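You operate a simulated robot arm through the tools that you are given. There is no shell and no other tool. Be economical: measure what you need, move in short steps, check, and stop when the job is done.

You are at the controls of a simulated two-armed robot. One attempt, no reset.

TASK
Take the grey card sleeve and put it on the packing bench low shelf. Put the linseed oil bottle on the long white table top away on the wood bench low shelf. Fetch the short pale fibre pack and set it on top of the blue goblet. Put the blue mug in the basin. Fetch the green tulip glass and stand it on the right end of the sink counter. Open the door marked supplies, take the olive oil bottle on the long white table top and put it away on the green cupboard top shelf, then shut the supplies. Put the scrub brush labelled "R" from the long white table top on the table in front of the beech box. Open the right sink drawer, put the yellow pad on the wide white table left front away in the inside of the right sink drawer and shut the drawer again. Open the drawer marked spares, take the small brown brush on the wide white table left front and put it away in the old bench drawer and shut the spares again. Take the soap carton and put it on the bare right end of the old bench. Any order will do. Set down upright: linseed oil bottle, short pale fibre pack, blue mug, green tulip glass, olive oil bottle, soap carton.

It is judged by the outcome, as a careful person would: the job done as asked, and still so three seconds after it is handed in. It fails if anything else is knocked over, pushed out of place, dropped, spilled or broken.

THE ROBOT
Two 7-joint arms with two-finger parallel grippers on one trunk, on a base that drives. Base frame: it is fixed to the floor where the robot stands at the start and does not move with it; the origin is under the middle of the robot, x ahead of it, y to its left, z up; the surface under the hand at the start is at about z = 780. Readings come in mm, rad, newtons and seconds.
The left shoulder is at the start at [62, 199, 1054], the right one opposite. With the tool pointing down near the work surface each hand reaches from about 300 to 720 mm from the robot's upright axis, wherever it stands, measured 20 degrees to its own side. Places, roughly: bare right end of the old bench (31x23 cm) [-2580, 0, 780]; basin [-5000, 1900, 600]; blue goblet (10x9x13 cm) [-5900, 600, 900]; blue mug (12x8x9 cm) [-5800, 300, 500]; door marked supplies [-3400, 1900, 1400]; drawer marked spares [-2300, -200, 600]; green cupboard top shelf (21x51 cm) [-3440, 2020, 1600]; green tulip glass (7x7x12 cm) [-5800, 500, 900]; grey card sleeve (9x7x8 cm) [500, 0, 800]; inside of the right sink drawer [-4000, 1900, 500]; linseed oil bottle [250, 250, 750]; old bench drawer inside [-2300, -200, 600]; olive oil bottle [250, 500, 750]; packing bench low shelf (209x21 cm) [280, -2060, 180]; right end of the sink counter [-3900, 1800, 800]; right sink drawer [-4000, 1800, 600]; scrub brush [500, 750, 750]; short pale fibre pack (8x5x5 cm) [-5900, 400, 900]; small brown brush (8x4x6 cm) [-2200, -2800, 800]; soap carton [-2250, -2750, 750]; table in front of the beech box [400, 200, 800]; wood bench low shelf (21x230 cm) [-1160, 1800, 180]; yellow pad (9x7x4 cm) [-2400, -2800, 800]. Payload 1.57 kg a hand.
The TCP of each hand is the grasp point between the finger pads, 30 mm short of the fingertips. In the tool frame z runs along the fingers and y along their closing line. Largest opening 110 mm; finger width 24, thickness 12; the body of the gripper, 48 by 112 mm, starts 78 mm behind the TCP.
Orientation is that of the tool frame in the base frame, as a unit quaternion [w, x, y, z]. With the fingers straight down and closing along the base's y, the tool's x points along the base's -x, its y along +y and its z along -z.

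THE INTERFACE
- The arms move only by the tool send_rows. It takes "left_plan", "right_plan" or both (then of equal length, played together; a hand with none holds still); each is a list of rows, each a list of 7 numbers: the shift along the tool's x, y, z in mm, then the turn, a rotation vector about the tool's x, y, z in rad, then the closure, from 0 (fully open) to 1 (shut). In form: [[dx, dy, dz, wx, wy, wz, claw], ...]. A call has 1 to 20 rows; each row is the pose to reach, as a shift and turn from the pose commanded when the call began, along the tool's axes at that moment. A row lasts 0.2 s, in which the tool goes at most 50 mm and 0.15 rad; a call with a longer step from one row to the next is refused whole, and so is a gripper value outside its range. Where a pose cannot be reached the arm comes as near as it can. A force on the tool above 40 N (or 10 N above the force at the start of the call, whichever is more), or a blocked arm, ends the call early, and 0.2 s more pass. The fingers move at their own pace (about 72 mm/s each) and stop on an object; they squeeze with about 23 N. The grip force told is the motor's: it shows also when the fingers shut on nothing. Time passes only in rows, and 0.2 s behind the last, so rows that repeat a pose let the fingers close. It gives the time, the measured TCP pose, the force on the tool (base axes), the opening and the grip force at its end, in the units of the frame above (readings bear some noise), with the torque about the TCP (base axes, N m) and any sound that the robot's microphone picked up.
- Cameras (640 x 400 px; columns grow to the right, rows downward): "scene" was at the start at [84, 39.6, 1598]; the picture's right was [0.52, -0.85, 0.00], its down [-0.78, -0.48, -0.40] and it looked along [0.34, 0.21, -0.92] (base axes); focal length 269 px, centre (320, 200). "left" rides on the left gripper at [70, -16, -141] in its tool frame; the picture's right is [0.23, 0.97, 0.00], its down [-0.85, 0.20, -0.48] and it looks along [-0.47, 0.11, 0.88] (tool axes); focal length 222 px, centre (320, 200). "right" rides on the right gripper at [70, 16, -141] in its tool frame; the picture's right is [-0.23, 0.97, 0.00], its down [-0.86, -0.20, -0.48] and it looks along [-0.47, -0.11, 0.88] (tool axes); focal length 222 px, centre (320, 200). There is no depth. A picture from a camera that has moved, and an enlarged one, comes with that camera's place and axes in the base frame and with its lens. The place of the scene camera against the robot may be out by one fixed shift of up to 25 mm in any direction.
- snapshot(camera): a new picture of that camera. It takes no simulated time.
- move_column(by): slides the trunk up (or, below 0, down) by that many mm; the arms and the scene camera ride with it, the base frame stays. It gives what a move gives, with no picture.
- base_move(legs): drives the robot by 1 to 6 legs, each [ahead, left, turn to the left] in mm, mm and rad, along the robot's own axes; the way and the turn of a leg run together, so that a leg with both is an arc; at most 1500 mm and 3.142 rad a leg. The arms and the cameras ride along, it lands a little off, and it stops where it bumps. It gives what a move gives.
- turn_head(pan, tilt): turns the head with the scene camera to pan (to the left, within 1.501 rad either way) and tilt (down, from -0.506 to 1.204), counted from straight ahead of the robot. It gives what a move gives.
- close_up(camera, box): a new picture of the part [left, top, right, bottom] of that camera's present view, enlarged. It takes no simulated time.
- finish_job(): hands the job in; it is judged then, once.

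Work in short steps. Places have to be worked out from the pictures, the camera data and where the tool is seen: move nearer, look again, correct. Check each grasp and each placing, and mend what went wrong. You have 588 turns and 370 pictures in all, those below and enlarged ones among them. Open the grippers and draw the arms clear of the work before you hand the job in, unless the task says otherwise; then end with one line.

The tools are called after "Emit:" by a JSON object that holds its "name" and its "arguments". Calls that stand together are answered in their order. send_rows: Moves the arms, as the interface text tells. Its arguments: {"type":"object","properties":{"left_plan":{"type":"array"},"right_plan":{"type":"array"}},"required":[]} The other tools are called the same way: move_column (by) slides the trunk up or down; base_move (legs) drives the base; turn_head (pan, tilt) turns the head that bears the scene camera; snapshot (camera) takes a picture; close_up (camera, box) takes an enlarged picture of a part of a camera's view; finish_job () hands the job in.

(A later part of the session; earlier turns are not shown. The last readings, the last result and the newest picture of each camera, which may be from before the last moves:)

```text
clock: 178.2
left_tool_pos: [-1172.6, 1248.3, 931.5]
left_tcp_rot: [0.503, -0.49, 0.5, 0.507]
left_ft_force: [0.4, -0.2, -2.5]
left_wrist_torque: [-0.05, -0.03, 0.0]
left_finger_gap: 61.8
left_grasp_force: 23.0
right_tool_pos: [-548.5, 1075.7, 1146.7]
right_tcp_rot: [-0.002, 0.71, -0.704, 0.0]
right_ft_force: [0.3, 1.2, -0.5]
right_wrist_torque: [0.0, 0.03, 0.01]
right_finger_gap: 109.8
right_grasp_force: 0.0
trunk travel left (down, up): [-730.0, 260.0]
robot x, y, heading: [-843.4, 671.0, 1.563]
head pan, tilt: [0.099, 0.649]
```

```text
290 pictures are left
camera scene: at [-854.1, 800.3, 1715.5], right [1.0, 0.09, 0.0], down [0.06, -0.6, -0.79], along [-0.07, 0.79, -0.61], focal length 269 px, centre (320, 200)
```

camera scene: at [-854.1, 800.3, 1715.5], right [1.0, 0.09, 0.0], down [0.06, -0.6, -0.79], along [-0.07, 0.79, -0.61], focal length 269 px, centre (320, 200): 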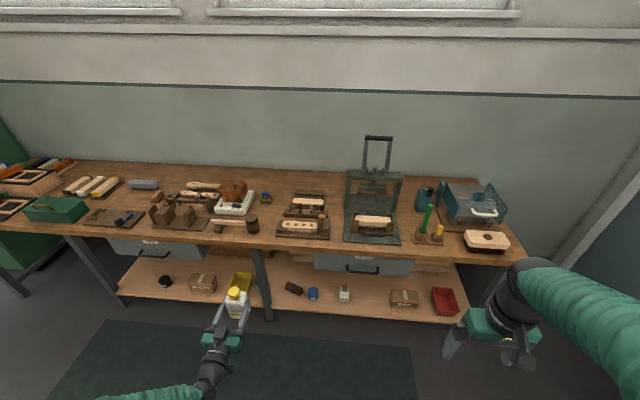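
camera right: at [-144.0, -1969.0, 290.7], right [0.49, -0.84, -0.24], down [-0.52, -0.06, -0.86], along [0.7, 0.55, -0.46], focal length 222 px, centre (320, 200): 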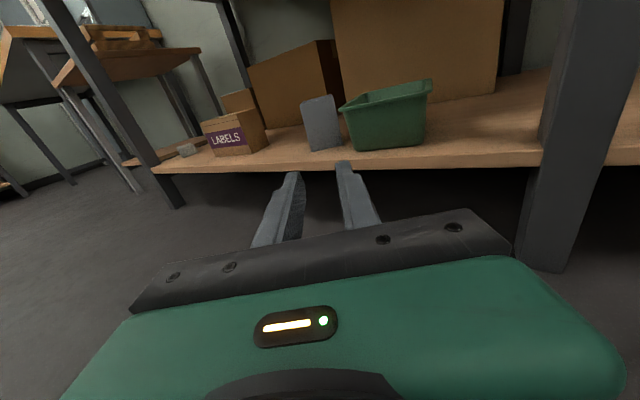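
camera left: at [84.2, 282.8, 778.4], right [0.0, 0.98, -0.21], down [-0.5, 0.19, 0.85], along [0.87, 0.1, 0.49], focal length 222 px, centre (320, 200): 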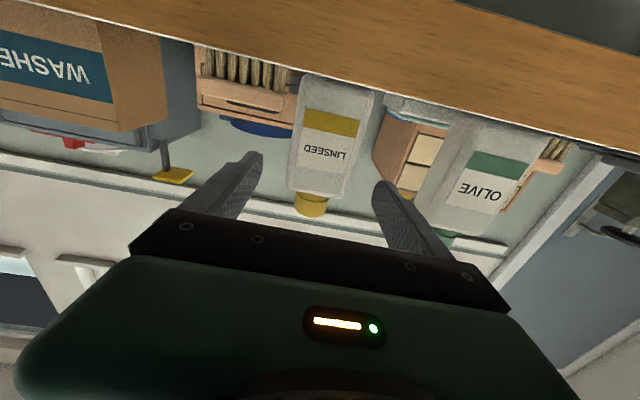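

The low shelf has a free gap around x≈-617 (between a white bottle and the OAK box). I slide right 555 mm and lower the column.

Emit:
{"name": "base_move", "arguments": {"legs": [[0, -555, 0]]}}

Emit:
{"name": "move_column", "arguments": {"by": -400}}

Emit:
{"name": "move_column", "arguments": {"by": -240}}

Emit:
{"name": "snapshot", "arguments": {"camera": "scene"}}

Emit:
{"name": "snapshot", "arguments": {"camera": "left"}}

```text
clock: 181.3
left_tool_pos: [-620.4, 1243.7, 931.0]
left_tcp_rot: [0.504, -0.491, 0.5, 0.506]
left_ft_force: [0.5, -0.1, -2.8]
left_wrist_torque: [-0.02, 0.02, 0.01]
left_finger_gap: 61.9
left_grasp_force: 22.8
right_tool_pos: [1.8, 1071.2, 1148.0]
right_tcp_rot: [-0.003, 0.709, -0.705, 0.0]
right_ft_force: [-0.7, -0.3, 0.0]
right_wrist_torque: [-0.02, -0.04, 0.04]
right_finger_gap: 110.1
right_grasp_force: 0.1
trunk travel left (down, up): [-730.0, 260.0]
robot x, y, heading: [-290.4, 666.7, 1.564]
head pan, tilt: [0.099, 0.649]
```

```text
clock: 185.2
left_tool_pos: [-617.7, 1243.3, 532.3]
left_tcp_rot: [0.503, -0.49, 0.499, 0.507]
left_ft_force: [-0.2, 0.0, -3.6]
left_wrist_torque: [-0.04, 0.03, -0.02]
left_finger_gap: 61.8
left_grasp_force: 22.7
right_tool_pos: [5.6, 1069.5, 746.2]
right_tcp_rot: [-0.002, 0.709, -0.705, -0.002]
right_ft_force: [-0.5, 0.0, -0.2]
right_wrist_torque: [0.01, 0.01, 0.02]
right_finger_gap: 109.6
right_grasp_force: 0.0
trunk travel left (down, up): [-330.0, 660.0]
robot x, y, heading: [-290.7, 670.5, 1.561]
head pan, tilt: [0.099, 0.649]
```

```text
clock: 187.7
left_tool_pos: [-617.2, 1243.6, 292.2]
left_tcp_rot: [0.503, -0.489, 0.5, 0.508]
left_ft_force: [0.2, 0.5, -2.5]
left_wrist_torque: [-0.06, 0.0, -0.02]
left_finger_gap: 61.9
left_grasp_force: 23.2
right_tool_pos: [7.1, 1069.0, 507.1]
right_tcp_rot: [-0.002, 0.709, -0.706, 0.0]
right_ft_force: [-0.5, -0.1, 0.4]
right_wrist_torque: [0.02, -0.03, 0.02]
right_finger_gap: 110.0
right_grasp_force: 0.0
trunk travel left (down, up): [-90.0, 900.0]
robot x, y, heading: [-292.6, 671.3, 1.56]
head pan, tilt: [0.099, 0.649]
```

```text
289 pictures are left
camera scene: at [-299.6, 794.6, 1075.6], right [1.0, 0.09, 0.0], down [0.06, -0.6, -0.8], along [-0.07, 0.79, -0.61], focal length 269 px, centre (320, 200)
```

scene: 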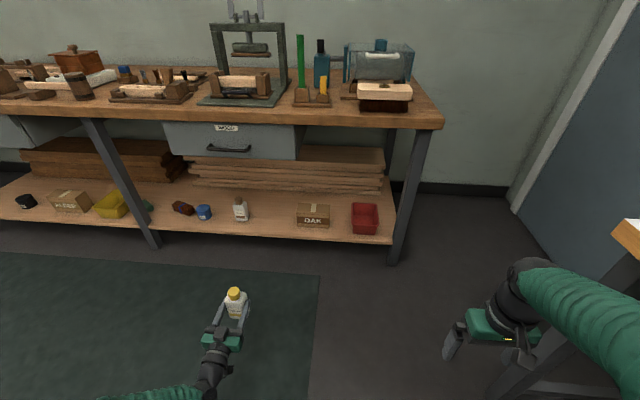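

```text
288 pictures are left
camera left: at [-602.4, 1102.8, 218.6], right [-0.98, 0.01, -0.21], down [-0.19, -0.5, 0.85], along [-0.1, 0.87, 0.49], focal length 222 px, centre (320, 200)
```

left: 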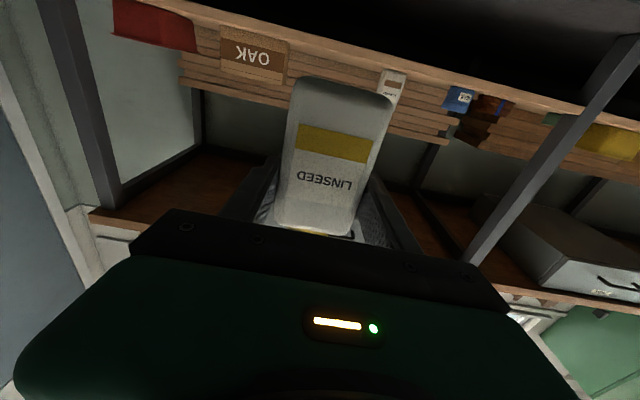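

Gap confirmed (x −744…−500). I first pull the right hand back so it won't meet the bench corner, then drive the bottle in.

Emit:
{"name": "send_rows", "arguments": {"right_plan": [[35, 0, 0, 0, 0, 0, 0], [70, 0, 0, 0, 0, 0, 0], [110, 0, 0, 0, 0, 0, 0], [110, 0, 0, 0, 0, 0, 0]]}}

Emit:
{"name": "base_move", "arguments": {"legs": [[430, 4, 0]]}}

Emit:
{"name": "snapshot", "arguments": {"camera": "scene"}}

Emit:
{"name": "snapshot", "arguments": {"camera": "left"}}

```text
clock: 188.7
left_tool_pos: [-617.5, 1242.6, 291.4]
left_tcp_rot: [0.503, -0.49, 0.499, 0.508]
left_ft_force: [-0.1, 1.0, -2.6]
left_wrist_torque: [-0.07, -0.01, -0.02]
left_finger_gap: 62.0
left_grasp_force: 23.2
right_tool_pos: [6.7, 958.1, 506.2]
right_tcp_rot: [-0.001, 0.709, -0.705, 0.0]
right_ft_force: [-0.2, 0.1, 0.0]
right_wrist_torque: [0.01, 0.0, 0.02]
right_finger_gap: 109.7
right_grasp_force: 0.0
trunk travel left (down, up): [-90.0, 900.0]
robot x, y, heading: [-291.8, 671.9, 1.561]
head pan, tilt: [0.099, 0.649]
```

```text
clock: 191.3
left_tool_pos: [-619.7, 1674.6, 291.8]
left_tcp_rot: [0.503, -0.49, 0.499, 0.508]
left_ft_force: [0.2, 0.0, -2.9]
left_wrist_torque: [-0.05, 0.01, -0.04]
left_finger_gap: 61.8
left_grasp_force: 23.0
right_tool_pos: [5.2, 1390.7, 506.0]
right_tcp_rot: [-0.002, 0.709, -0.705, -0.001]
right_ft_force: [-0.7, -0.1, -0.3]
right_wrist_torque: [0.0, -0.01, 0.0]
right_finger_gap: 109.8
right_grasp_force: 0.0
trunk travel left (down, up): [-90.0, 900.0]
robot x, y, heading: [-290.3, 1099.5, 1.563]
head pan, tilt: [0.099, 0.649]
```

```text
287 pictures are left
camera scene: at [-300.6, 1226.9, 1075.6], right [1.0, 0.09, 0.0], down [0.06, -0.6, -0.8], along [-0.07, 0.79, -0.61], focal length 269 px, centre (320, 200)
```

scene: 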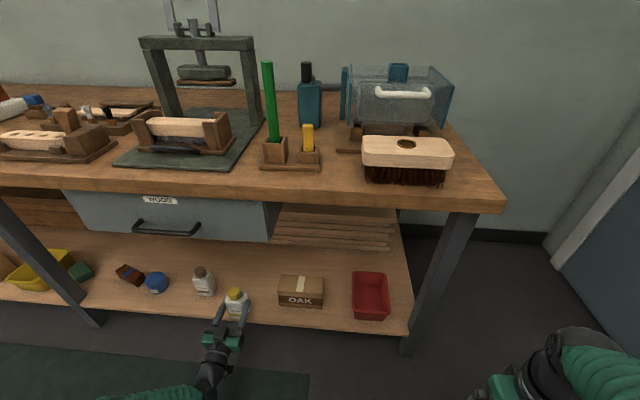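

```text
286 pictures are left
camera left: at [-603.9, 1534.8, 218.5], right [-0.98, 0.01, -0.21], down [-0.19, -0.5, 0.85], along [-0.1, 0.87, 0.49], focal length 222 px, centre (320, 200)
```

left: 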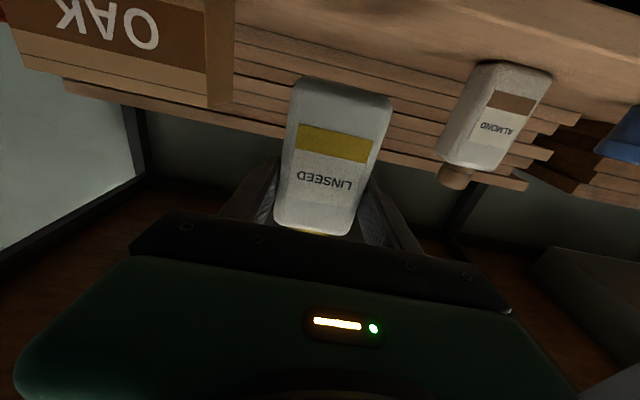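

Clear on both sides. Advance 95 mm, then lower 35 mm.

Emit:
{"name": "base_move", "arguments": {"legs": [[95, 0, 0]]}}

Emit:
{"name": "move_column", "arguments": {"by": -34}}

Emit:
{"name": "snapshot", "arguments": {"camera": "scene"}}

Emit:
{"name": "snapshot", "arguments": {"camera": "left"}}

```text
clock: 192.4
left_tool_pos: [-617.7, 1769.7, 291.2]
left_tcp_rot: [0.503, -0.491, 0.499, 0.507]
left_ft_force: [-0.4, -0.5, -2.7]
left_wrist_torque: [-0.04, 0.0, -0.03]
left_finger_gap: 62.3
left_grasp_force: 22.9
right_tool_pos: [4.7, 1484.9, 506.5]
right_tcp_rot: [-0.002, 0.71, -0.705, 0.0]
right_ft_force: [0.9, -0.8, -0.3]
right_wrist_torque: [0.01, -0.02, 0.0]
right_finger_gap: 109.9
right_grasp_force: 0.2
trunk travel left (down, up): [-90.0, 900.0]
robot x, y, heading: [-291.4, 1198.4, 1.565]
head pan, tilt: [0.099, 0.649]
```

```text
clock: 193.2
left_tool_pos: [-617.5, 1770.7, 258.8]
left_tcp_rot: [0.503, -0.491, 0.499, 0.507]
left_ft_force: [0.0, 0.0, -2.7]
left_wrist_torque: [-0.02, -0.01, 0.0]
left_finger_gap: 61.8
left_grasp_force: 22.9
right_tool_pos: [5.0, 1485.4, 472.9]
right_tcp_rot: [-0.002, 0.71, -0.704, -0.002]
right_ft_force: [-0.6, 0.0, 0.2]
right_wrist_torque: [-0.02, 0.02, 0.0]
right_finger_gap: 109.8
right_grasp_force: 0.0
trunk travel left (down, up): [-56.0, 934.0]
robot x, y, heading: [-291.6, 1198.9, 1.563]
head pan, tilt: [0.099, 0.649]
```

```text
285 pictures are left
camera scene: at [-300.0, 1322.0, 1041.6], right [1.0, 0.09, 0.0], down [0.06, -0.6, -0.8], along [-0.07, 0.79, -0.61], focal length 269 px, centre (320, 200)
```

scene: 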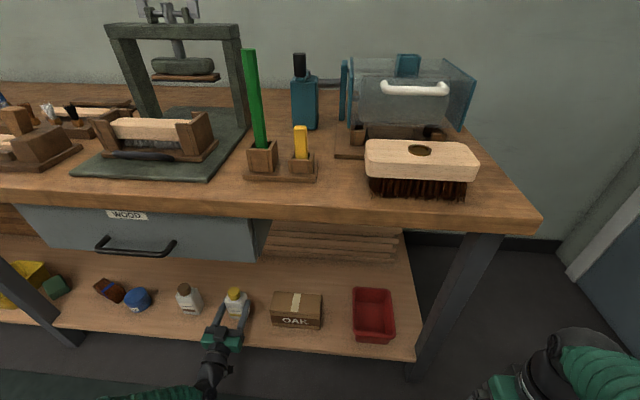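

```text
284 pictures are left
camera left: at [-603.4, 1629.8, 185.0], right [-0.98, 0.01, -0.21], down [-0.19, -0.5, 0.85], along [-0.1, 0.87, 0.49], focal length 222 px, centre (320, 200)
```

left: 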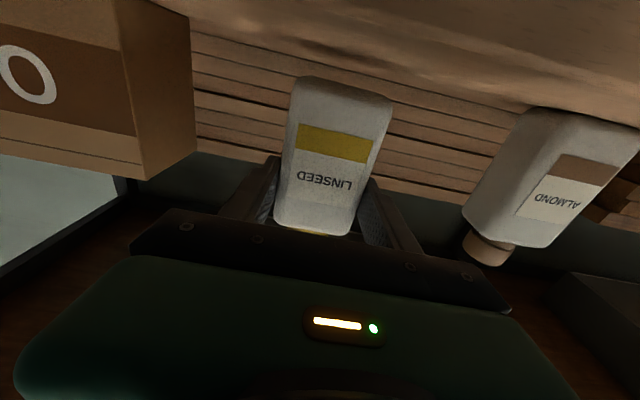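

Now lower slowly with the arm until contact.

Emit:
{"name": "send_rows", "arguments": {"left_plan": [[3, 0, 0, 0, 0, 0, 1], [6, 0, 0, 0, 0, 0, 1], [8, 0, 0, 0, 0, 0, 1], [10, 0, 0, 0, 0, 0, 1]]}}

```text
clock: 194.2
left_tool_pos: [-619.9, 1771.1, 248.6]
left_tcp_rot: [0.503, -0.49, 0.499, 0.508]
left_ft_force: [-0.6, 0.1, -2.4]
left_wrist_torque: [-0.04, -0.01, 0.02]
left_finger_gap: 61.8
left_grasp_force: 23.2
right_tool_pos: [6.0, 1486.9, 471.8]
right_tcp_rot: [-0.003, 0.709, -0.705, -0.001]
right_ft_force: [-0.4, 0.2, -0.3]
right_wrist_torque: [-0.03, 0.01, 0.0]
right_finger_gap: 110.0
right_grasp_force: 0.1
trunk travel left (down, up): [-56.0, 934.0]
robot x, y, heading: [-290.5, 1201.2, 1.569]
head pan, tilt: [0.099, 0.649]
```

Emit:
{"name": "send_rows", "arguments": {"left_plan": [[2, 0, 0, 0, 0, 0, 1], [4, 0, 0, 0, 0, 0, 1], [6, 0, 0, 0, 0, 0, 1], [8, 0, 0, 0, 0, 0, 1], [10, 0, 0, 0, 0, 0, 1]]}}

```text
clock: 195.4
left_tool_pos: [-618.0, 1770.5, 242.1]
left_tcp_rot: [0.504, -0.488, 0.497, 0.511]
left_ft_force: [-1.8, -1.9, 16.7]
left_wrist_torque: [-0.28, -0.51, -0.05]
left_finger_gap: 61.9
left_grasp_force: 23.3
right_tool_pos: [4.6, 1485.8, 472.3]
right_tcp_rot: [-0.004, 0.709, -0.705, -0.002]
right_ft_force: [0.2, -0.2, 0.0]
right_wrist_torque: [0.0, -0.01, -0.02]
right_finger_gap: 110.0
right_grasp_force: 0.1
trunk travel left (down, up): [-56.0, 934.0]
robot x, y, heading: [-293.3, 1195.7, 1.568]
head pan, tilt: [0.099, 0.649]
```

Contact. Relieve, open, and back straight out with the base.

Emit:
{"name": "send_rows", "arguments": {"left_plan": [[-4, 0, 0, 0, 0, 0, 1], [-4, 0, 0, 0, 0, 0, 0.4], [-4, 0, 0, 0, 0, 0, 0.25], [-4, 0, 0, 0, 0, 0, 0.2], [-4, 0, 0, 0, 0, 0, 0.2]]}}

Emit:
{"name": "snapshot", "arguments": {"camera": "left"}}

Emit:
{"name": "base_move", "arguments": {"legs": [[-200, 0, 0]]}}

Emit:
{"name": "snapshot", "arguments": {"camera": "scene"}}

```text
clock: 196.6
left_tool_pos: [-619.1, 1771.0, 242.1]
left_tcp_rot: [0.503, -0.49, 0.499, 0.508]
left_ft_force: [0.2, -0.3, 0.8]
left_wrist_torque: [0.05, 0.03, 0.0]
left_finger_gap: 87.8
left_grasp_force: 0.1
right_tool_pos: [4.5, 1485.8, 473.2]
right_tcp_rot: [-0.003, 0.71, -0.704, -0.002]
right_ft_force: [-0.5, -0.5, -0.5]
right_wrist_torque: [-0.01, -0.02, 0.0]
right_finger_gap: 110.3
right_grasp_force: 0.0
trunk travel left (down, up): [-56.0, 934.0]
robot x, y, heading: [-289.8, 1195.5, 1.567]
head pan, tilt: [0.099, 0.649]
```

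```text
283 pictures are left
camera left: at [-603.4, 1630.2, 168.8], right [-0.98, 0.01, -0.21], down [-0.19, -0.5, 0.85], along [-0.1, 0.87, 0.49], focal length 222 px, centre (320, 200)
```

left: 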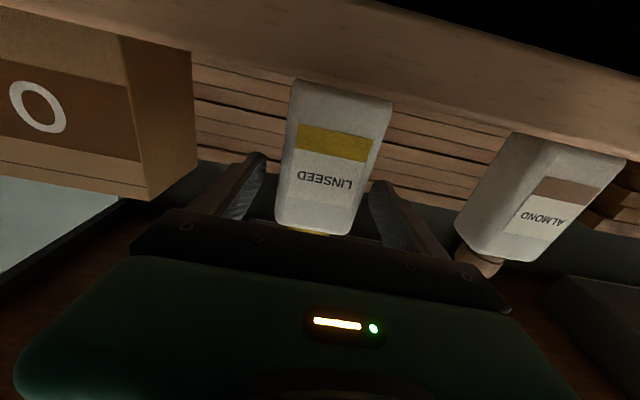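

```text
clock: 198.2
left_tool_pos: [-618.7, 1570.9, 241.8]
left_tcp_rot: [0.504, -0.489, 0.5, 0.507]
left_ft_force: [0.4, 0.3, 0.4]
left_wrist_torque: [-0.03, 0.02, 0.02]
left_finger_gap: 88.0
left_grasp_force: 0.2
right_tool_pos: [4.2, 1287.2, 472.3]
right_tcp_rot: [-0.003, 0.709, -0.705, -0.001]
right_ft_force: [-0.3, -0.9, -0.4]
right_wrist_torque: [-0.01, 0.0, 0.02]
right_finger_gap: 110.2
right_grasp_force: 0.1
trunk travel left (down, up): [-56.0, 934.0]
robot x, y, heading: [-291.0, 997.3, 1.561]
head pan, tilt: [0.099, 0.649]
```

```text
282 pictures are left
camera scene: at [-300.9, 1122.8, 1041.6], right [1.0, 0.09, 0.0], down [0.06, -0.6, -0.8], along [-0.07, 0.79, -0.61], focal length 269 px, centre (320, 200)
```

scene: 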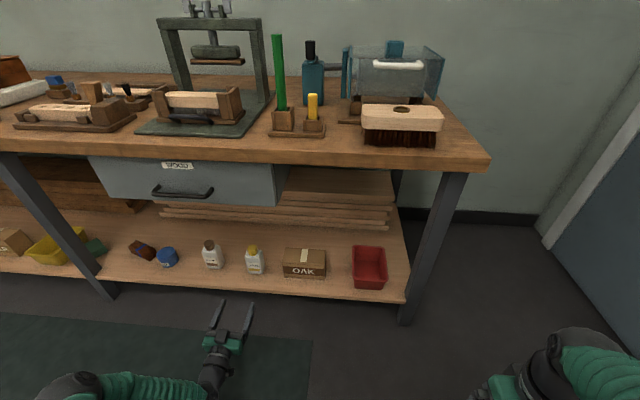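

Linseed stands upright. Raise the column and go back for the olive bottle.

Emit:
{"name": "move_column", "arguments": {"by": 400}}

Emit:
{"name": "move_column", "arguments": {"by": 208}}

Emit:
{"name": "base_move", "arguments": {"legs": [[-250, 460, 0], [0, 0, -1.561], [0, -640, 0], [290, 0, 0]]}}

Emit:
{"name": "turn_head", "arguments": {"pan": 0.5, "tilt": 0.95}}

Emit:
{"name": "snapshot", "arguments": {"camera": "left"}}

Emit:
{"name": "snapshot", "arguments": {"camera": "scene"}}

```text
clock: 202.1
left_tool_pos: [-618.6, 1573.1, 641.9]
left_tcp_rot: [0.504, -0.488, 0.5, 0.507]
left_ft_force: [-0.2, -1.2, 0.0]
left_wrist_torque: [0.03, 0.0, 0.01]
left_finger_gap: 87.8
left_grasp_force: 0.0
right_tool_pos: [4.9, 1286.9, 872.6]
right_tcp_rot: [-0.002, 0.708, -0.706, -0.001]
right_ft_force: [-0.7, -0.1, -0.2]
right_wrist_torque: [0.01, -0.04, -0.02]
right_finger_gap: 109.8
right_grasp_force: 0.1
trunk travel left (down, up): [-456.0, 534.0]
robot x, y, heading: [-289.0, 998.5, 1.563]
head pan, tilt: [0.099, 0.649]
```

```text
clock: 204.3
left_tool_pos: [-618.5, 1572.4, 850.1]
left_tcp_rot: [0.504, -0.489, 0.499, 0.508]
left_ft_force: [0.2, -0.2, 0.0]
left_wrist_torque: [0.0, -0.01, -0.03]
left_finger_gap: 87.8
left_grasp_force: 0.0
right_tool_pos: [4.0, 1286.2, 1080.7]
right_tcp_rot: [-0.003, 0.709, -0.705, -0.001]
right_ft_force: [0.1, 0.3, -1.4]
right_wrist_torque: [-0.02, 0.03, 0.0]
right_finger_gap: 110.0
right_grasp_force: 0.0
trunk travel left (down, up): [-664.0, 326.0]
robot x, y, heading: [-288.9, 999.8, 1.566]
head pan, tilt: [0.099, 0.649]
```

```text
clock: 215.9
left_tool_pos: [103.8, 450.9, 849.7]
left_tcp_rot: [0.716, 0.002, 0.698, 0.008]
left_ft_force: [-0.2, 1.1, 0.7]
left_wrist_torque: [0.03, -0.03, -0.04]
left_finger_gap: 88.3
left_grasp_force: 0.1
right_tool_pos: [-174.7, -175.5, 1082.1]
right_tcp_rot: [0.004, -0.009, 1.0, -0.002]
right_ft_force: [-0.1, -0.2, -0.3]
right_wrist_torque: [0.01, 0.02, 0.02]
right_finger_gap: 109.8
right_grasp_force: 0.1
trunk travel left (down, up): [-664.0, 326.0]
robot x, y, heading: [-464.2, 117.8, 0.001]
head pan, tilt: [0.099, 0.649]
```

```text
clock: 216.8
left_tool_pos: [104.5, 449.4, 850.4]
left_tcp_rot: [0.715, 0.003, 0.699, 0.008]
left_ft_force: [-0.5, -1.1, 0.0]
left_wrist_torque: [-0.02, 0.01, 0.0]
left_finger_gap: 88.1
left_grasp_force: 0.0
right_tool_pos: [-174.1, -177.1, 1080.2]
right_tcp_rot: [0.003, -0.009, 1.0, -0.001]
right_ft_force: [-0.4, -0.4, -0.4]
right_wrist_torque: [0.0, -0.01, 0.01]
right_finger_gap: 110.0
right_grasp_force: 0.2
trunk travel left (down, up): [-664.0, 326.0]
robot x, y, heading: [-468.3, 115.4, -0.001]
head pan, tilt: [0.499, 0.949]
```

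```text
281 pictures are left
camera left: at [-34.4, 433.7, 776.8], right [0.0, 0.98, -0.21], down [-0.5, 0.18, 0.85], along [0.87, 0.11, 0.49], focal length 222 px, centre (320, 200)
```

left: 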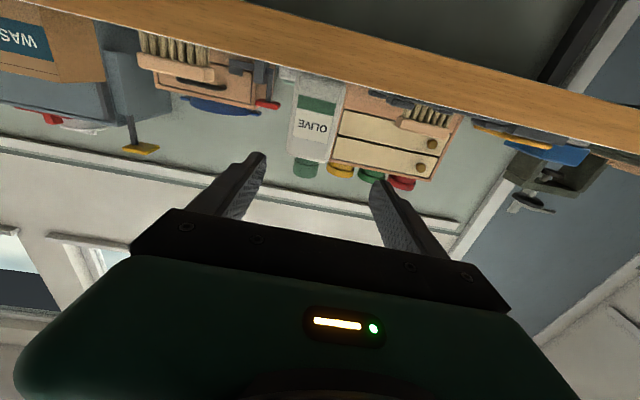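

```text
280 pictures are left
camera scene: at [-367.8, 159.5, 1625.5], right [0.48, -0.88, 0.0], down [-0.71, -0.39, -0.58], along [0.51, 0.28, -0.81], focal length 269 px, centre (320, 200)
```

scene: 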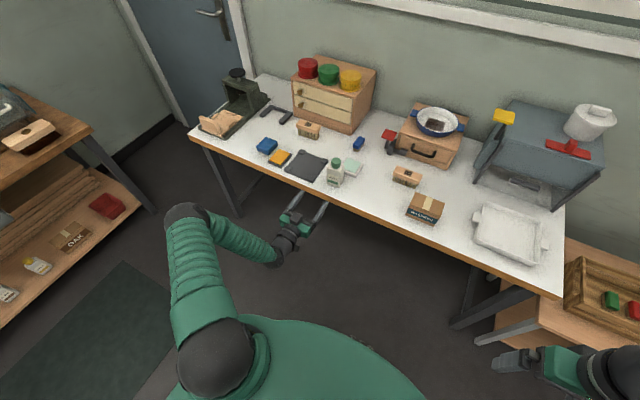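

Olive is at y≈439. Shift 11 mm right, advance 150 mm.

Emit:
{"name": "base_move", "arguments": {"legs": [[0, -11, 0], [100, 0, 0]]}}

Emit:
{"name": "close_up", "arguments": {"camera": "scene", "box": [240, 130, 400, 230]}}

Emit:
{"name": "snapshot", "arguments": {"camera": "left"}}

```text
clock: 218.3
left_tool_pos: [202.9, 440.0, 852.0]
left_tcp_rot: [0.716, 0.004, 0.698, 0.009]
left_ft_force: [0.0, -0.2, -0.2]
left_wrist_torque: [-0.03, 0.0, 0.02]
left_finger_gap: 88.0
left_grasp_force: 0.0
right_tool_pos: [-74.3, -188.0, 1081.1]
right_tcp_rot: [0.003, -0.009, 1.0, 0.0]
right_ft_force: [0.5, -0.1, 1.0]
right_wrist_torque: [0.02, 0.0, -0.01]
right_finger_gap: 110.3
right_grasp_force: 0.0
trunk travel left (down, up): [-664.0, 326.0]
robot x, y, heading: [-370.0, 105.1, -0.0]
head pan, tilt: [0.499, 0.949]
```

```text
4.00 times, centred on (320, 180) of scene
camera zoom: at [-271.2, 146.7, 1625.7], right [0.48, -0.88, 0.0], down [-0.71, -0.39, -0.58], along [0.51, 0.28, -0.81], focal length 1076 px, centre (320, 280)
```

zoom: 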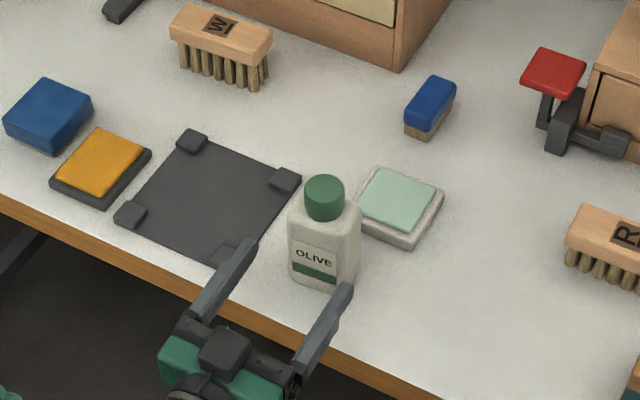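

```text
278 pictures are left
camera left: at [63.9, 422.5, 777.8], right [0.0, 0.98, -0.21], down [-0.5, 0.18, 0.85], along [0.87, 0.11, 0.49], focal length 222 px, centre (320, 200)
```

left: 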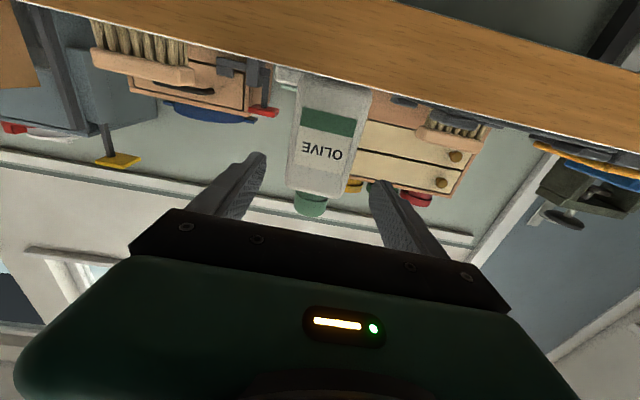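

Aligned like before. Advance 57 mm and close.

Emit:
{"name": "base_move", "arguments": {"legs": [[57, 0, 0]]}}

Emit:
{"name": "send_rows", "arguments": {"left_plan": [[0, 0, 0, 0, 0, 0, 0.5], [0, 0, 0, 0, 0, 0, 1], [0, 0, 0, 0, 0, 0, 1], [0, 0, 0, 0, 0, 0, 1]]}}

Emit:
{"name": "close_up", "arguments": {"camera": "scene", "box": [240, 130, 400, 230]}}

```text
clock: 219.2
left_tool_pos: [256.4, 441.9, 854.1]
left_tcp_rot: [0.716, 0.002, 0.698, 0.008]
left_ft_force: [0.0, 0.1, 0.6]
left_wrist_torque: [-0.02, -0.02, 0.01]
left_finger_gap: 87.9
left_grasp_force: 0.0
right_tool_pos: [-21.7, -184.8, 1082.7]
right_tcp_rot: [0.006, -0.009, 1.0, -0.002]
right_ft_force: [-0.3, 0.2, -0.2]
right_wrist_torque: [-0.03, -0.01, 0.0]
right_finger_gap: 110.3
right_grasp_force: 0.0
trunk travel left (down, up): [-664.0, 326.0]
robot x, y, heading: [-308.5, 108.6, 0.003]
head pan, tilt: [0.499, 0.949]
```

```text
clock: 220.2
left_tool_pos: [260.3, 439.9, 850.8]
left_tcp_rot: [0.715, 0.003, 0.699, 0.008]
left_ft_force: [0.6, -0.4, -2.4]
left_wrist_torque: [-0.01, 0.06, 0.02]
left_finger_gap: 61.9
left_grasp_force: 22.6
right_tool_pos: [-18.5, -187.3, 1081.2]
right_tcp_rot: [0.004, -0.009, 1.0, -0.002]
right_ft_force: [0.0, -0.1, -0.3]
right_wrist_torque: [0.0, -0.03, 0.0]
right_finger_gap: 110.0
right_grasp_force: 0.1
trunk travel left (down, up): [-664.0, 326.0]
robot x, y, heading: [-307.0, 105.8, 0.005]
head pan, tilt: [0.499, 0.949]
```

```text
4.00 times, centred on (320, 180) of scene
camera zoom: at [-212.9, 149.8, 1625.5], right [0.48, -0.88, 0.0], down [-0.71, -0.39, -0.58], along [0.51, 0.28, -0.81], focal length 1076 px, centre (320, 280)
```

zoom: 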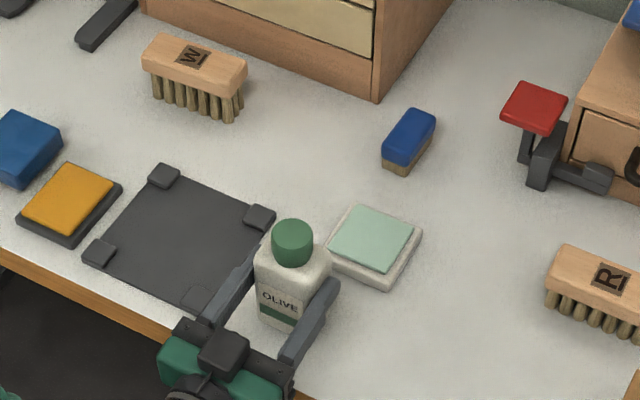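

Olive held. Lift, back off, turn toward the far side of the room and look for the way.

Emit:
{"name": "move_column", "arguments": {"by": 80}}

Emit:
{"name": "base_move", "arguments": {"legs": [[-550, 0, 0], [0, 0, 1.57]]}}

Emit:
{"name": "turn_head", "arguments": {"pan": 1.3, "tilt": 0.35}}

Emit:
{"name": "snapshot", "arguments": {"camera": "scene"}}

```text
clock: 221.4
left_tool_pos: [258.6, 441.1, 930.5]
left_tcp_rot: [0.715, 0.003, 0.699, 0.009]
left_ft_force: [-0.5, 0.1, -3.3]
left_wrist_torque: [0.01, 0.09, 0.05]
left_finger_gap: 61.7
left_grasp_force: 22.9
right_tool_pos: [-17.1, -185.8, 1161.3]
right_tcp_rot: [0.003, -0.009, 1.0, -0.001]
right_ft_force: [-0.9, 0.2, -0.1]
right_wrist_torque: [-0.01, 0.03, 0.0]
right_finger_gap: 110.0
right_grasp_force: 0.0
trunk travel left (down, up): [-744.0, 246.0]
robot x, y, heading: [-309.1, 105.2, 0.002]
head pan, tilt: [0.499, 0.949]
```

```text
clock: 228.4
left_tool_pos: [-1192.5, 676.8, 930.8]
left_tcp_rot: [0.502, -0.49, 0.499, 0.508]
left_ft_force: [-0.3, 0.8, -3.3]
left_wrist_torque: [-0.04, 0.0, -0.02]
left_finger_gap: 61.7
left_grasp_force: 23.1
right_tool_pos: [-566.5, 393.8, 1160.7]
right_tcp_rot: [-0.002, 0.709, -0.705, -0.002]
right_ft_force: [-0.1, -0.1, -0.5]
right_wrist_torque: [-0.01, -0.05, -0.02]
right_finger_gap: 109.9
right_grasp_force: 0.1
trunk travel left (down, up): [-744.0, 246.0]
robot x, y, heading: [-862.8, 101.5, 1.563]
head pan, tilt: [0.499, 0.949]
```

```text
clock: 229.5
left_tool_pos: [-1193.1, 675.7, 930.7]
left_tcp_rot: [0.502, -0.49, 0.499, 0.509]
left_ft_force: [0.7, 0.4, -2.7]
left_wrist_torque: [-0.01, 0.01, 0.02]
left_finger_gap: 61.8
left_grasp_force: 23.1
right_tool_pos: [-566.8, 392.3, 1160.7]
right_tcp_rot: [-0.002, 0.71, -0.705, -0.001]
right_ft_force: [-0.1, 0.4, -0.1]
right_wrist_torque: [0.01, -0.02, -0.01]
right_finger_gap: 110.3
right_grasp_force: 0.1
trunk travel left (down, up): [-744.0, 246.0]
robot x, y, heading: [-858.7, 105.3, 1.567]
head pan, tilt: [1.3, 0.351]
```

```text
276 pictures are left
camera scene: at [-954.1, 168.7, 1756.6], right [0.27, 0.96, 0.0], down [0.33, -0.1, -0.94], along [-0.9, 0.26, -0.35], focal length 269 px, centre (320, 200)
```

scene: 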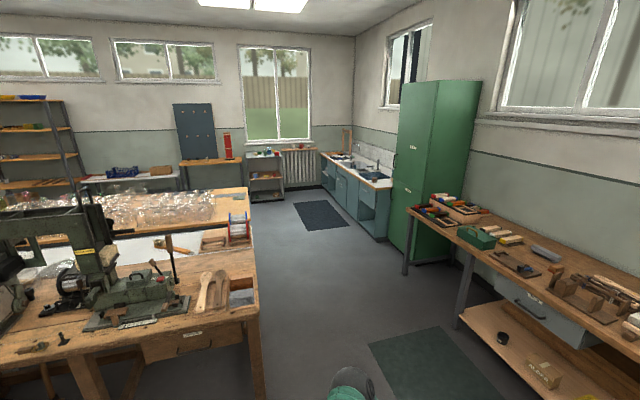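

The aisle between the old bench and the wood bench is clear (y 250–1500). I drive along y≈800 to x≈-2900 and look at the green cupboard.

Emit:
{"name": "base_move", "arguments": {"legs": [[690, 0, 0], [0, 1500, 0], [0, 700, 0]]}}

Emit:
{"name": "turn_head", "arguments": {"pan": 0.3, "tilt": 0.2}}

Emit:
{"name": "snapshot", "arguments": {"camera": "scene"}}

```text
clock: 243.8
left_tool_pos: [-3393.8, 1390.2, 931.8]
left_tcp_rot: [0.501, -0.49, 0.499, 0.51]
left_ft_force: [0.7, 0.1, -3.0]
left_wrist_torque: [-0.04, 0.02, 0.02]
left_finger_gap: 61.8
left_grasp_force: 23.0
right_tool_pos: [-2767.9, 1106.5, 1159.9]
right_tcp_rot: [-0.002, 0.711, -0.703, -0.003]
right_ft_force: [0.5, 0.2, 0.3]
right_wrist_torque: [0.02, 0.03, 0.04]
right_finger_gap: 110.0
right_grasp_force: 0.0
trunk travel left (down, up): [-744.0, 246.0]
robot x, y, heading: [-3067.4, 817.7, 1.571]
head pan, tilt: [1.3, 0.351]
```

```text
clock: 245.1
left_tool_pos: [-3399.9, 1388.5, 930.3]
left_tcp_rot: [0.502, -0.491, 0.498, 0.509]
left_ft_force: [0.0, 0.5, -1.8]
left_wrist_torque: [-0.02, 0.03, -0.01]
left_finger_gap: 62.1
left_grasp_force: 23.0
right_tool_pos: [-2772.8, 1105.6, 1161.3]
right_tcp_rot: [-0.004, 0.711, -0.703, -0.001]
right_ft_force: [0.2, 0.4, 0.1]
right_wrist_torque: [0.03, -0.02, 0.0]
right_finger_gap: 109.9
right_grasp_force: 0.1
trunk travel left (down, up): [-744.0, 246.0]
robot x, y, heading: [-3067.9, 816.1, 1.571]
head pan, tilt: [0.3, 0.201]
```

```text
275 pictures are left
camera scene: at [-3097.7, 946.1, 1770.6], right [0.96, 0.29, 0.0], down [0.06, -0.19, -0.98], along [-0.29, 0.94, -0.2], focal length 269 px, centre (320, 200)
```

scene: 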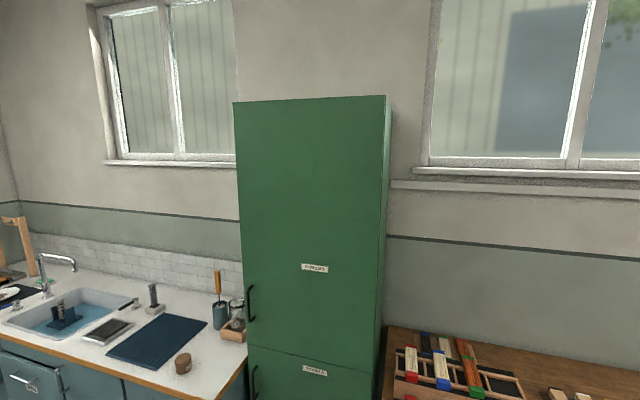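

The upper door (label zoom next) has its handle at the left side, hinge right. I zoom on labels and handles, and back off 350 mm to have room to set the right arm's posture.

Emit:
{"name": "close_up", "arguments": {"camera": "scene", "box": [200, 240, 360, 400]}}

Emit:
{"name": "base_move", "arguments": {"legs": [[-300, 0, 0]]}}

Emit:
{"name": "send_rows", "arguments": {"right_plan": [[-28, -38, 0, 0, 0, 0, 0], [-56, -76, 0, 0, 0, 0, 0], [-84, -114, 0, 0, 0, 0, 0], [-113, -155, 0, 0, 0, 0, 0], [-113, -155, 0, 0, 0, 0, 0]]}}

```text
2.50 times, centred on (280, 320) of scene
camera zoom: at [-3097.7, 946.1, 1770.6], right [0.96, 0.29, 0.0], down [0.06, -0.19, -0.98], along [-0.29, 0.94, -0.2], focal length 672 px, centre (420, -100)
```

zoom: 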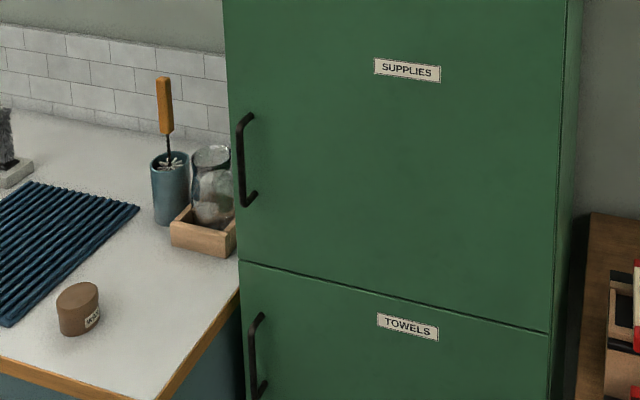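

```text
clock: 247.1
left_tool_pos: [-3398.3, 1087.3, 930.4]
left_tcp_rot: [0.502, -0.49, 0.499, 0.509]
left_ft_force: [0.6, 0.7, -3.2]
left_wrist_torque: [-0.05, -0.02, -0.04]
left_finger_gap: 61.8
left_grasp_force: 23.2
right_tool_pos: [-2773.3, 805.6, 1159.9]
right_tcp_rot: [-0.002, 0.711, -0.703, -0.002]
right_ft_force: [-0.8, -0.2, -0.6]
right_wrist_torque: [0.04, -0.02, -0.02]
right_finger_gap: 109.9
right_grasp_force: 0.1
trunk travel left (down, up): [-744.0, 246.0]
robot x, y, heading: [-3069.6, 514.9, 1.57]
head pan, tilt: [0.3, 0.201]
```

```text
refused: row 4 steps farther than a row can; nothing moved
```

Upper door reads SUPPLIES, lower TOWELS. I resend the right arm move in smaller rows, then the mirrored pitch.

Emit:
{"name": "send_rows", "arguments": {"right_plan": [[-23, -31, 0, 0, 0, 0, 0], [-46, -62, 0, 0, 0, 0, 0], [-69, -93, 0, 0, 0, 0, 0], [-92, -124, 0, 0, 0, 0, 0], [-113, -155, 0, 0, 0, 0, 0], [-113, -155, 0, 0, 0, 0, 0]]}}

Emit:
{"name": "send_rows", "arguments": {"right_plan": [[-15, 15, 20, 0, -0.14, 0, 0], [-30, 30, 40, 0, -0.28, 0, 0], [-45, 45, 60, 0, -0.42, 0, 0], [-60, 60, 80, 0, -0.56, 0, 0], [-75, 75, 100, 0, -0.7, 0, 0], [-90, 90, 120, 0, -0.84, 0, 0], [-105, 105, 140, 0, -0.98, 0, 0], [-120, 120, 160, 0, -1.12, 0, 0], [-135, 135, 180, 0, -1.26, 0, 0], [-150, 150, 200, 0, -1.4, 0, 0], [-160, 150, 210, 0, -1.5, 0, 0], [-170, 150, 220, 0, -1.57, 0, 0], [-170, 150, 220, 0, -1.57, 0, 0]]}}

Emit:
{"name": "turn_head", "arguments": {"pan": -0.5, "tilt": 1.0}}

Emit:
{"name": "snapshot", "arguments": {"camera": "scene"}}

```text
clock: 248.5
left_tool_pos: [-3397.0, 1085.8, 932.1]
left_tcp_rot: [0.503, -0.489, 0.499, 0.509]
left_ft_force: [0.3, -0.5, -2.4]
left_wrist_torque: [-0.04, 0.02, -0.03]
left_finger_gap: 61.8
left_grasp_force: 23.0
right_tool_pos: [-2617.8, 918.2, 1163.1]
right_tcp_rot: [-0.004, 0.71, -0.704, -0.003]
right_ft_force: [-0.8, 0.1, -0.2]
right_wrist_torque: [-0.03, -0.01, 0.02]
right_finger_gap: 110.0
right_grasp_force: 0.0
trunk travel left (down, up): [-744.0, 246.0]
robot x, y, heading: [-3071.0, 514.2, 1.569]
head pan, tilt: [0.3, 0.201]
```

```text
clock: 251.3
left_tool_pos: [-3397.3, 1086.0, 931.7]
left_tcp_rot: [0.502, -0.489, 0.498, 0.51]
left_ft_force: [-0.2, 0.5, -3.8]
left_wrist_torque: [-0.07, 0.01, -0.01]
left_finger_gap: 61.9
left_grasp_force: 22.5
right_tool_pos: [-2769.8, 1087.1, 942.9]
right_tcp_rot: [0.5, -0.501, 0.494, 0.505]
right_ft_force: [1.4, -0.1, -0.2]
right_wrist_torque: [-0.01, 0.0, 0.0]
right_finger_gap: 110.1
right_grasp_force: 0.0
trunk travel left (down, up): [-744.0, 246.0]
robot x, y, heading: [-3069.9, 514.3, 1.565]
head pan, tilt: [0.3, 0.201]
```

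```text
clock: 252.5
left_tool_pos: [-3397.8, 1086.3, 932.3]
left_tcp_rot: [0.502, -0.49, 0.497, 0.511]
left_ft_force: [-0.3, -0.7, -2.4]
left_wrist_torque: [-0.04, -0.02, -0.03]
left_finger_gap: 61.6
left_grasp_force: 22.8
right_tool_pos: [-2771.5, 1087.4, 942.4]
right_tcp_rot: [0.5, -0.501, 0.496, 0.503]
right_ft_force: [0.8, 0.4, 0.2]
right_wrist_torque: [0.03, -0.01, -0.02]
right_finger_gap: 109.9
right_grasp_force: 0.0
trunk travel left (down, up): [-744.0, 246.0]
robot x, y, heading: [-3067.4, 512.5, 1.569]
head pan, tilt: [-0.499, 1.0]
```

```text
273 pictures are left
camera scene: at [-3034.7, 616.5, 1701.9], right [0.88, -0.48, 0.0], down [-0.4, -0.74, -0.54], along [0.26, 0.47, -0.84], focal length 269 px, centre (320, 200)
```

scene: 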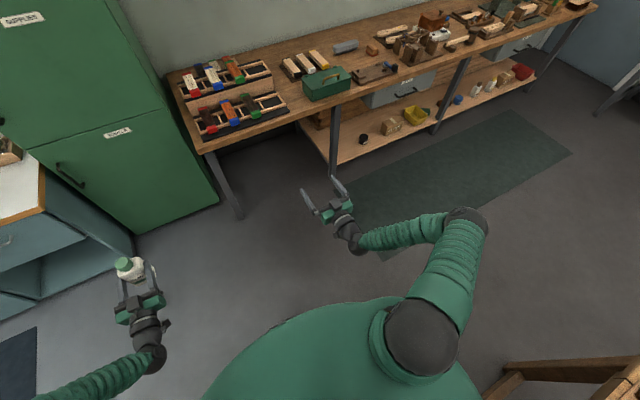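

The right arm now mirrors the left nicely. For the door I raise and retract the bottle hand, then raise the column so that the right hand is at handle height (~1075).

Emit:
{"name": "send_rows", "arguments": {"left_plan": [[-40, 0, -25, 0, 0, 0, 1], [-80, 0, -50, 0, 0, 0, 1], [-120, 0, -75, 0, 0, 0, 1], [-160, 0, -100, 0, 0, 0, 1], [-200, 0, -120, 0, 0, 0, 1], [-200, 0, -120, 0, 0, 0, 1]]}}

Emit:
{"name": "move_column", "arguments": {"by": 135}}

Emit:
{"name": "base_move", "arguments": {"legs": [[0, 930, 0], [400, 0, 0]]}}

Emit:
{"name": "turn_head", "arguments": {"pan": -0.4, "tilt": 0.5}}

Emit:
{"name": "snapshot", "arguments": {"camera": "scene"}}

Emit:
{"name": "snapshot", "arguments": {"camera": "right"}}

```text
clock: 253.9
left_tool_pos: [-3403.3, 971.8, 1116.4]
left_tcp_rot: [0.502, -0.49, 0.498, 0.51]
left_ft_force: [0.1, -0.2, -3.4]
left_wrist_torque: [-0.01, 0.02, 0.02]
left_finger_gap: 61.9
left_grasp_force: 22.9
left hand out of reach, approached as far as the arm can: row 5, 6
right_tool_pos: [-2770.2, 1089.1, 943.7]
right_tcp_rot: [0.499, -0.502, 0.496, 0.503]
right_ft_force: [-0.7, 0.5, 0.2]
right_wrist_torque: [-0.01, -0.04, -0.03]
right_finger_gap: 110.1
right_grasp_force: 0.0
trunk travel left (down, up): [-744.0, 246.0]
robot x, y, heading: [-3071.5, 513.2, 1.568]
head pan, tilt: [-0.499, 1.0]
```

```text
clock: 255.5
left_tool_pos: [-3403.5, 971.8, 1252.6]
left_tcp_rot: [0.503, -0.489, 0.499, 0.509]
left_ft_force: [-0.3, -0.1, -1.9]
left_wrist_torque: [-0.04, 0.0, -0.05]
left_finger_gap: 61.7
left_grasp_force: 22.8
right_tool_pos: [-2769.9, 1088.5, 1077.6]
right_tcp_rot: [0.5, -0.501, 0.495, 0.504]
right_ft_force: [-0.1, 0.5, -0.4]
right_wrist_torque: [0.0, 0.01, 0.0]
right_finger_gap: 109.8
right_grasp_force: 0.1
trunk travel left (down, up): [-879.0, 111.0]
robot x, y, heading: [-3069.0, 511.1, 1.567]
head pan, tilt: [-0.499, 1.0]
```

```text
clock: 262.5
left_tool_pos: [-4326.3, 1377.7, 1254.1]
left_tcp_rot: [0.505, -0.487, 0.499, 0.509]
left_ft_force: [-0.5, -0.1, -2.3]
left_wrist_torque: [-0.04, 0.03, -0.04]
left_finger_gap: 61.8
left_grasp_force: 23.3
right_tool_pos: [-3692.2, 1491.1, 1079.3]
right_tcp_rot: [0.502, -0.499, 0.497, 0.502]
right_ft_force: [-0.6, 0.8, 0.1]
right_wrist_torque: [-0.01, -0.02, 0.01]
right_finger_gap: 110.0
right_grasp_force: 0.0
trunk travel left (down, up): [-879.0, 111.0]
robot x, y, heading: [-3989.4, 920.4, 1.56]
head pan, tilt: [-0.499, 1.0]
```

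```text
clock: 263.4
left_tool_pos: [-4325.9, 1382.0, 1251.6]
left_tcp_rot: [0.504, -0.487, 0.499, 0.509]
left_ft_force: [0.4, 1.2, -2.3]
left_wrist_torque: [-0.04, 0.0, 0.02]
left_finger_gap: 61.7
left_grasp_force: 23.3
right_tool_pos: [-3689.9, 1493.0, 1078.7]
right_tcp_rot: [0.501, -0.5, 0.496, 0.502]
right_ft_force: [-0.3, 0.6, 0.1]
right_wrist_torque: [-0.04, 0.06, 0.0]
right_finger_gap: 110.1
right_grasp_force: 0.0
trunk travel left (down, up): [-879.0, 111.0]
robot x, y, heading: [-3992.6, 924.2, 1.562]
head pan, tilt: [-0.4, 0.499]
```

```text
272 pictures are left
camera scene: at [-3956.4, 1046.6, 1877.8], right [0.92, -0.4, 0.0], down [-0.19, -0.44, -0.88], along [0.35, 0.8, -0.48], focal length 269 px, centre (320, 200)
```

scene: 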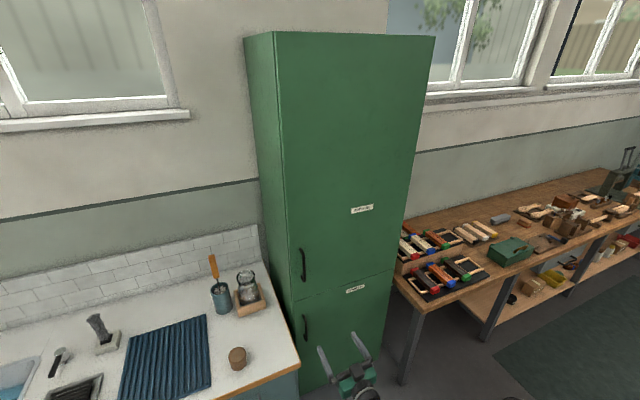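

```text
271 pictures are left
camera right: at [-3705.4, 1352.8, 1007.1], right [-0.97, 0.0, 0.22], down [0.2, -0.48, 0.85], along [0.1, 0.88, 0.47], focal length 222 px, centre (320, 200)
```

right: 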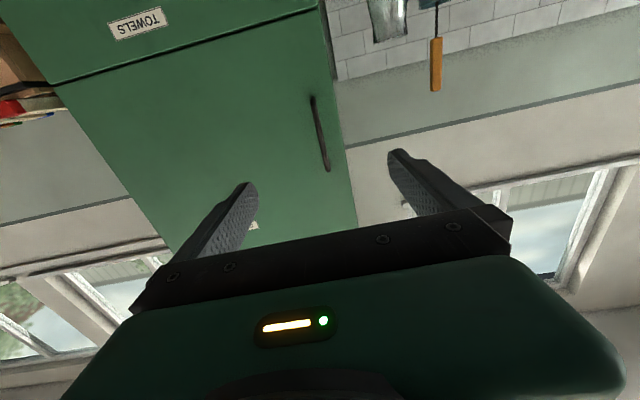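

Triangulated handle: x≈-3686, y≈1838, z 1039–1194. Raise 35 mm and advance 280 mm.

Emit:
{"name": "move_column", "arguments": {"by": 35}}

Emit:
{"name": "base_move", "arguments": {"legs": [[280, 0, 0]]}}

Emit:
{"name": "snapshot", "arguments": {"camera": "scene"}}

Emit:
{"name": "snapshot", "arguments": {"camera": "right"}}

```text
clock: 264.2
left_tool_pos: [-4326.2, 1380.2, 1288.2]
left_tcp_rot: [0.504, -0.488, 0.499, 0.509]
left_ft_force: [-1.1, 0.6, -3.3]
left_wrist_torque: [-0.08, 0.05, 0.03]
left_finger_gap: 61.9
left_grasp_force: 22.8
right_tool_pos: [-3690.1, 1492.2, 1112.9]
right_tcp_rot: [0.502, -0.499, 0.497, 0.502]
right_ft_force: [0.3, 0.4, -0.5]
right_wrist_torque: [0.02, -0.02, 0.03]
right_finger_gap: 110.0
right_grasp_force: 0.0
trunk travel left (down, up): [-914.0, 76.0]
robot x, y, heading: [-3994.9, 923.6, 1.564]
head pan, tilt: [-0.4, 0.499]
```

```text
clock: 266.1
left_tool_pos: [-4323.2, 1653.8, 1289.3]
left_tcp_rot: [0.504, -0.487, 0.499, 0.509]
left_ft_force: [0.1, -0.7, -1.7]
left_wrist_torque: [-0.02, -0.02, 0.0]
left_finger_gap: 61.8
left_grasp_force: 23.0
right_tool_pos: [-3686.7, 1766.4, 1115.0]
right_tcp_rot: [0.503, -0.499, 0.497, 0.502]
right_ft_force: [1.9, 1.3, 0.0]
right_wrist_torque: [-0.01, 0.02, 0.04]
right_finger_gap: 109.9
right_grasp_force: 0.0
trunk travel left (down, up): [-914.0, 76.0]
robot x, y, heading: [-3990.6, 1200.3, 1.557]
head pan, tilt: [-0.4, 0.499]
```

```text
270 pictures are left
camera scene: at [-3953.2, 1316.8, 1913.4], right [0.92, -0.4, 0.0], down [-0.19, -0.44, -0.88], along [0.35, 0.81, -0.48], focal length 269 px, centre (320, 200)
```

scene: 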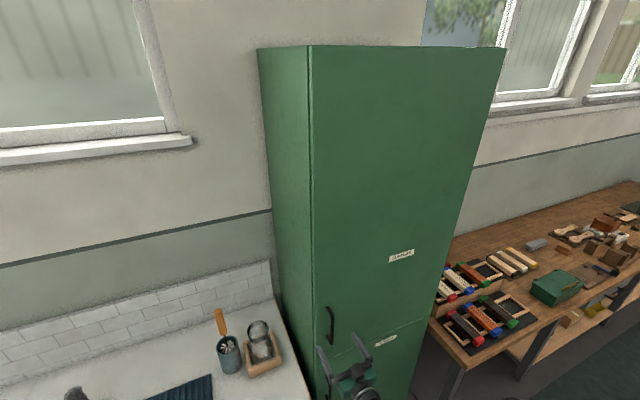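

```text
269 pictures are left
camera right: at [-3701.7, 1626.7, 1043.7], right [-0.97, 0.0, 0.22], down [0.2, -0.49, 0.85], along [0.11, 0.87, 0.47], focal length 222 px, centre (320, 200)
```

right: 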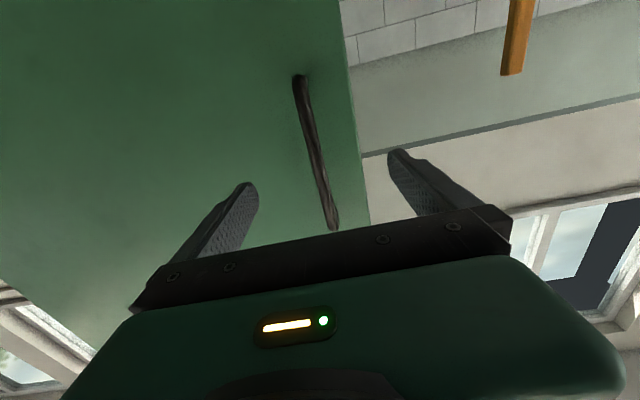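

The bar is centred between the fingers. I advance with the arm under force guard and close on the bar.

Emit:
{"name": "send_rows", "arguments": {"right_plan": [[0, 0, 20, 0, 0, 0, 0.3], [0, 0, 40, 0, 0, 0, 0.3], [0, 0, 55, 0, 0, 0, 0.3], [0, 0, 64, 0, 0, 0, 0.3], [0, 0, 64, 0, 0, 0, 1], [0, 0, 64, 0, 0, 0, 1], [0, 0, 64, 0, 0, 0, 1], [0, 0, 64, 0, 0, 0, 1], [0, 0, 64, 0, 0, 0, 1]]}}

Emit:
{"name": "snapshot", "arguments": {"camera": "right"}}

```text
clock: 268.1
left_tool_pos: [-4321.3, 1656.7, 1289.1]
left_tcp_rot: [0.504, -0.486, 0.5, 0.509]
left_ft_force: [0.0, 0.1, -2.0]
left_wrist_torque: [-0.03, -0.01, 0.06]
left_finger_gap: 61.6
left_grasp_force: 23.5
right_tool_pos: [-3685.1, 1833.6, 1113.8]
right_tcp_rot: [0.502, -0.499, 0.497, 0.502]
right_ft_force: [4.6, -1.3, 3.2]
right_wrist_torque: [-0.28, 0.13, 0.0]
right_finger_gap: 12.8
right_grasp_force: 29.8
trunk travel left (down, up): [-914.0, 76.0]
robot x, y, heading: [-3990.4, 1197.6, 1.559]
head pan, tilt: [-0.4, 0.499]
```

```text
268 pictures are left
camera right: at [-3700.5, 1692.9, 1043.3], right [-0.97, 0.0, 0.23], down [0.2, -0.49, 0.85], along [0.11, 0.87, 0.47], focal length 222 px, centre (320, 200)
```

right: 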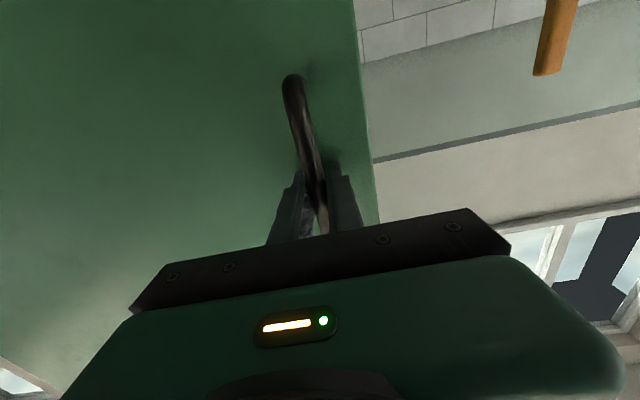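

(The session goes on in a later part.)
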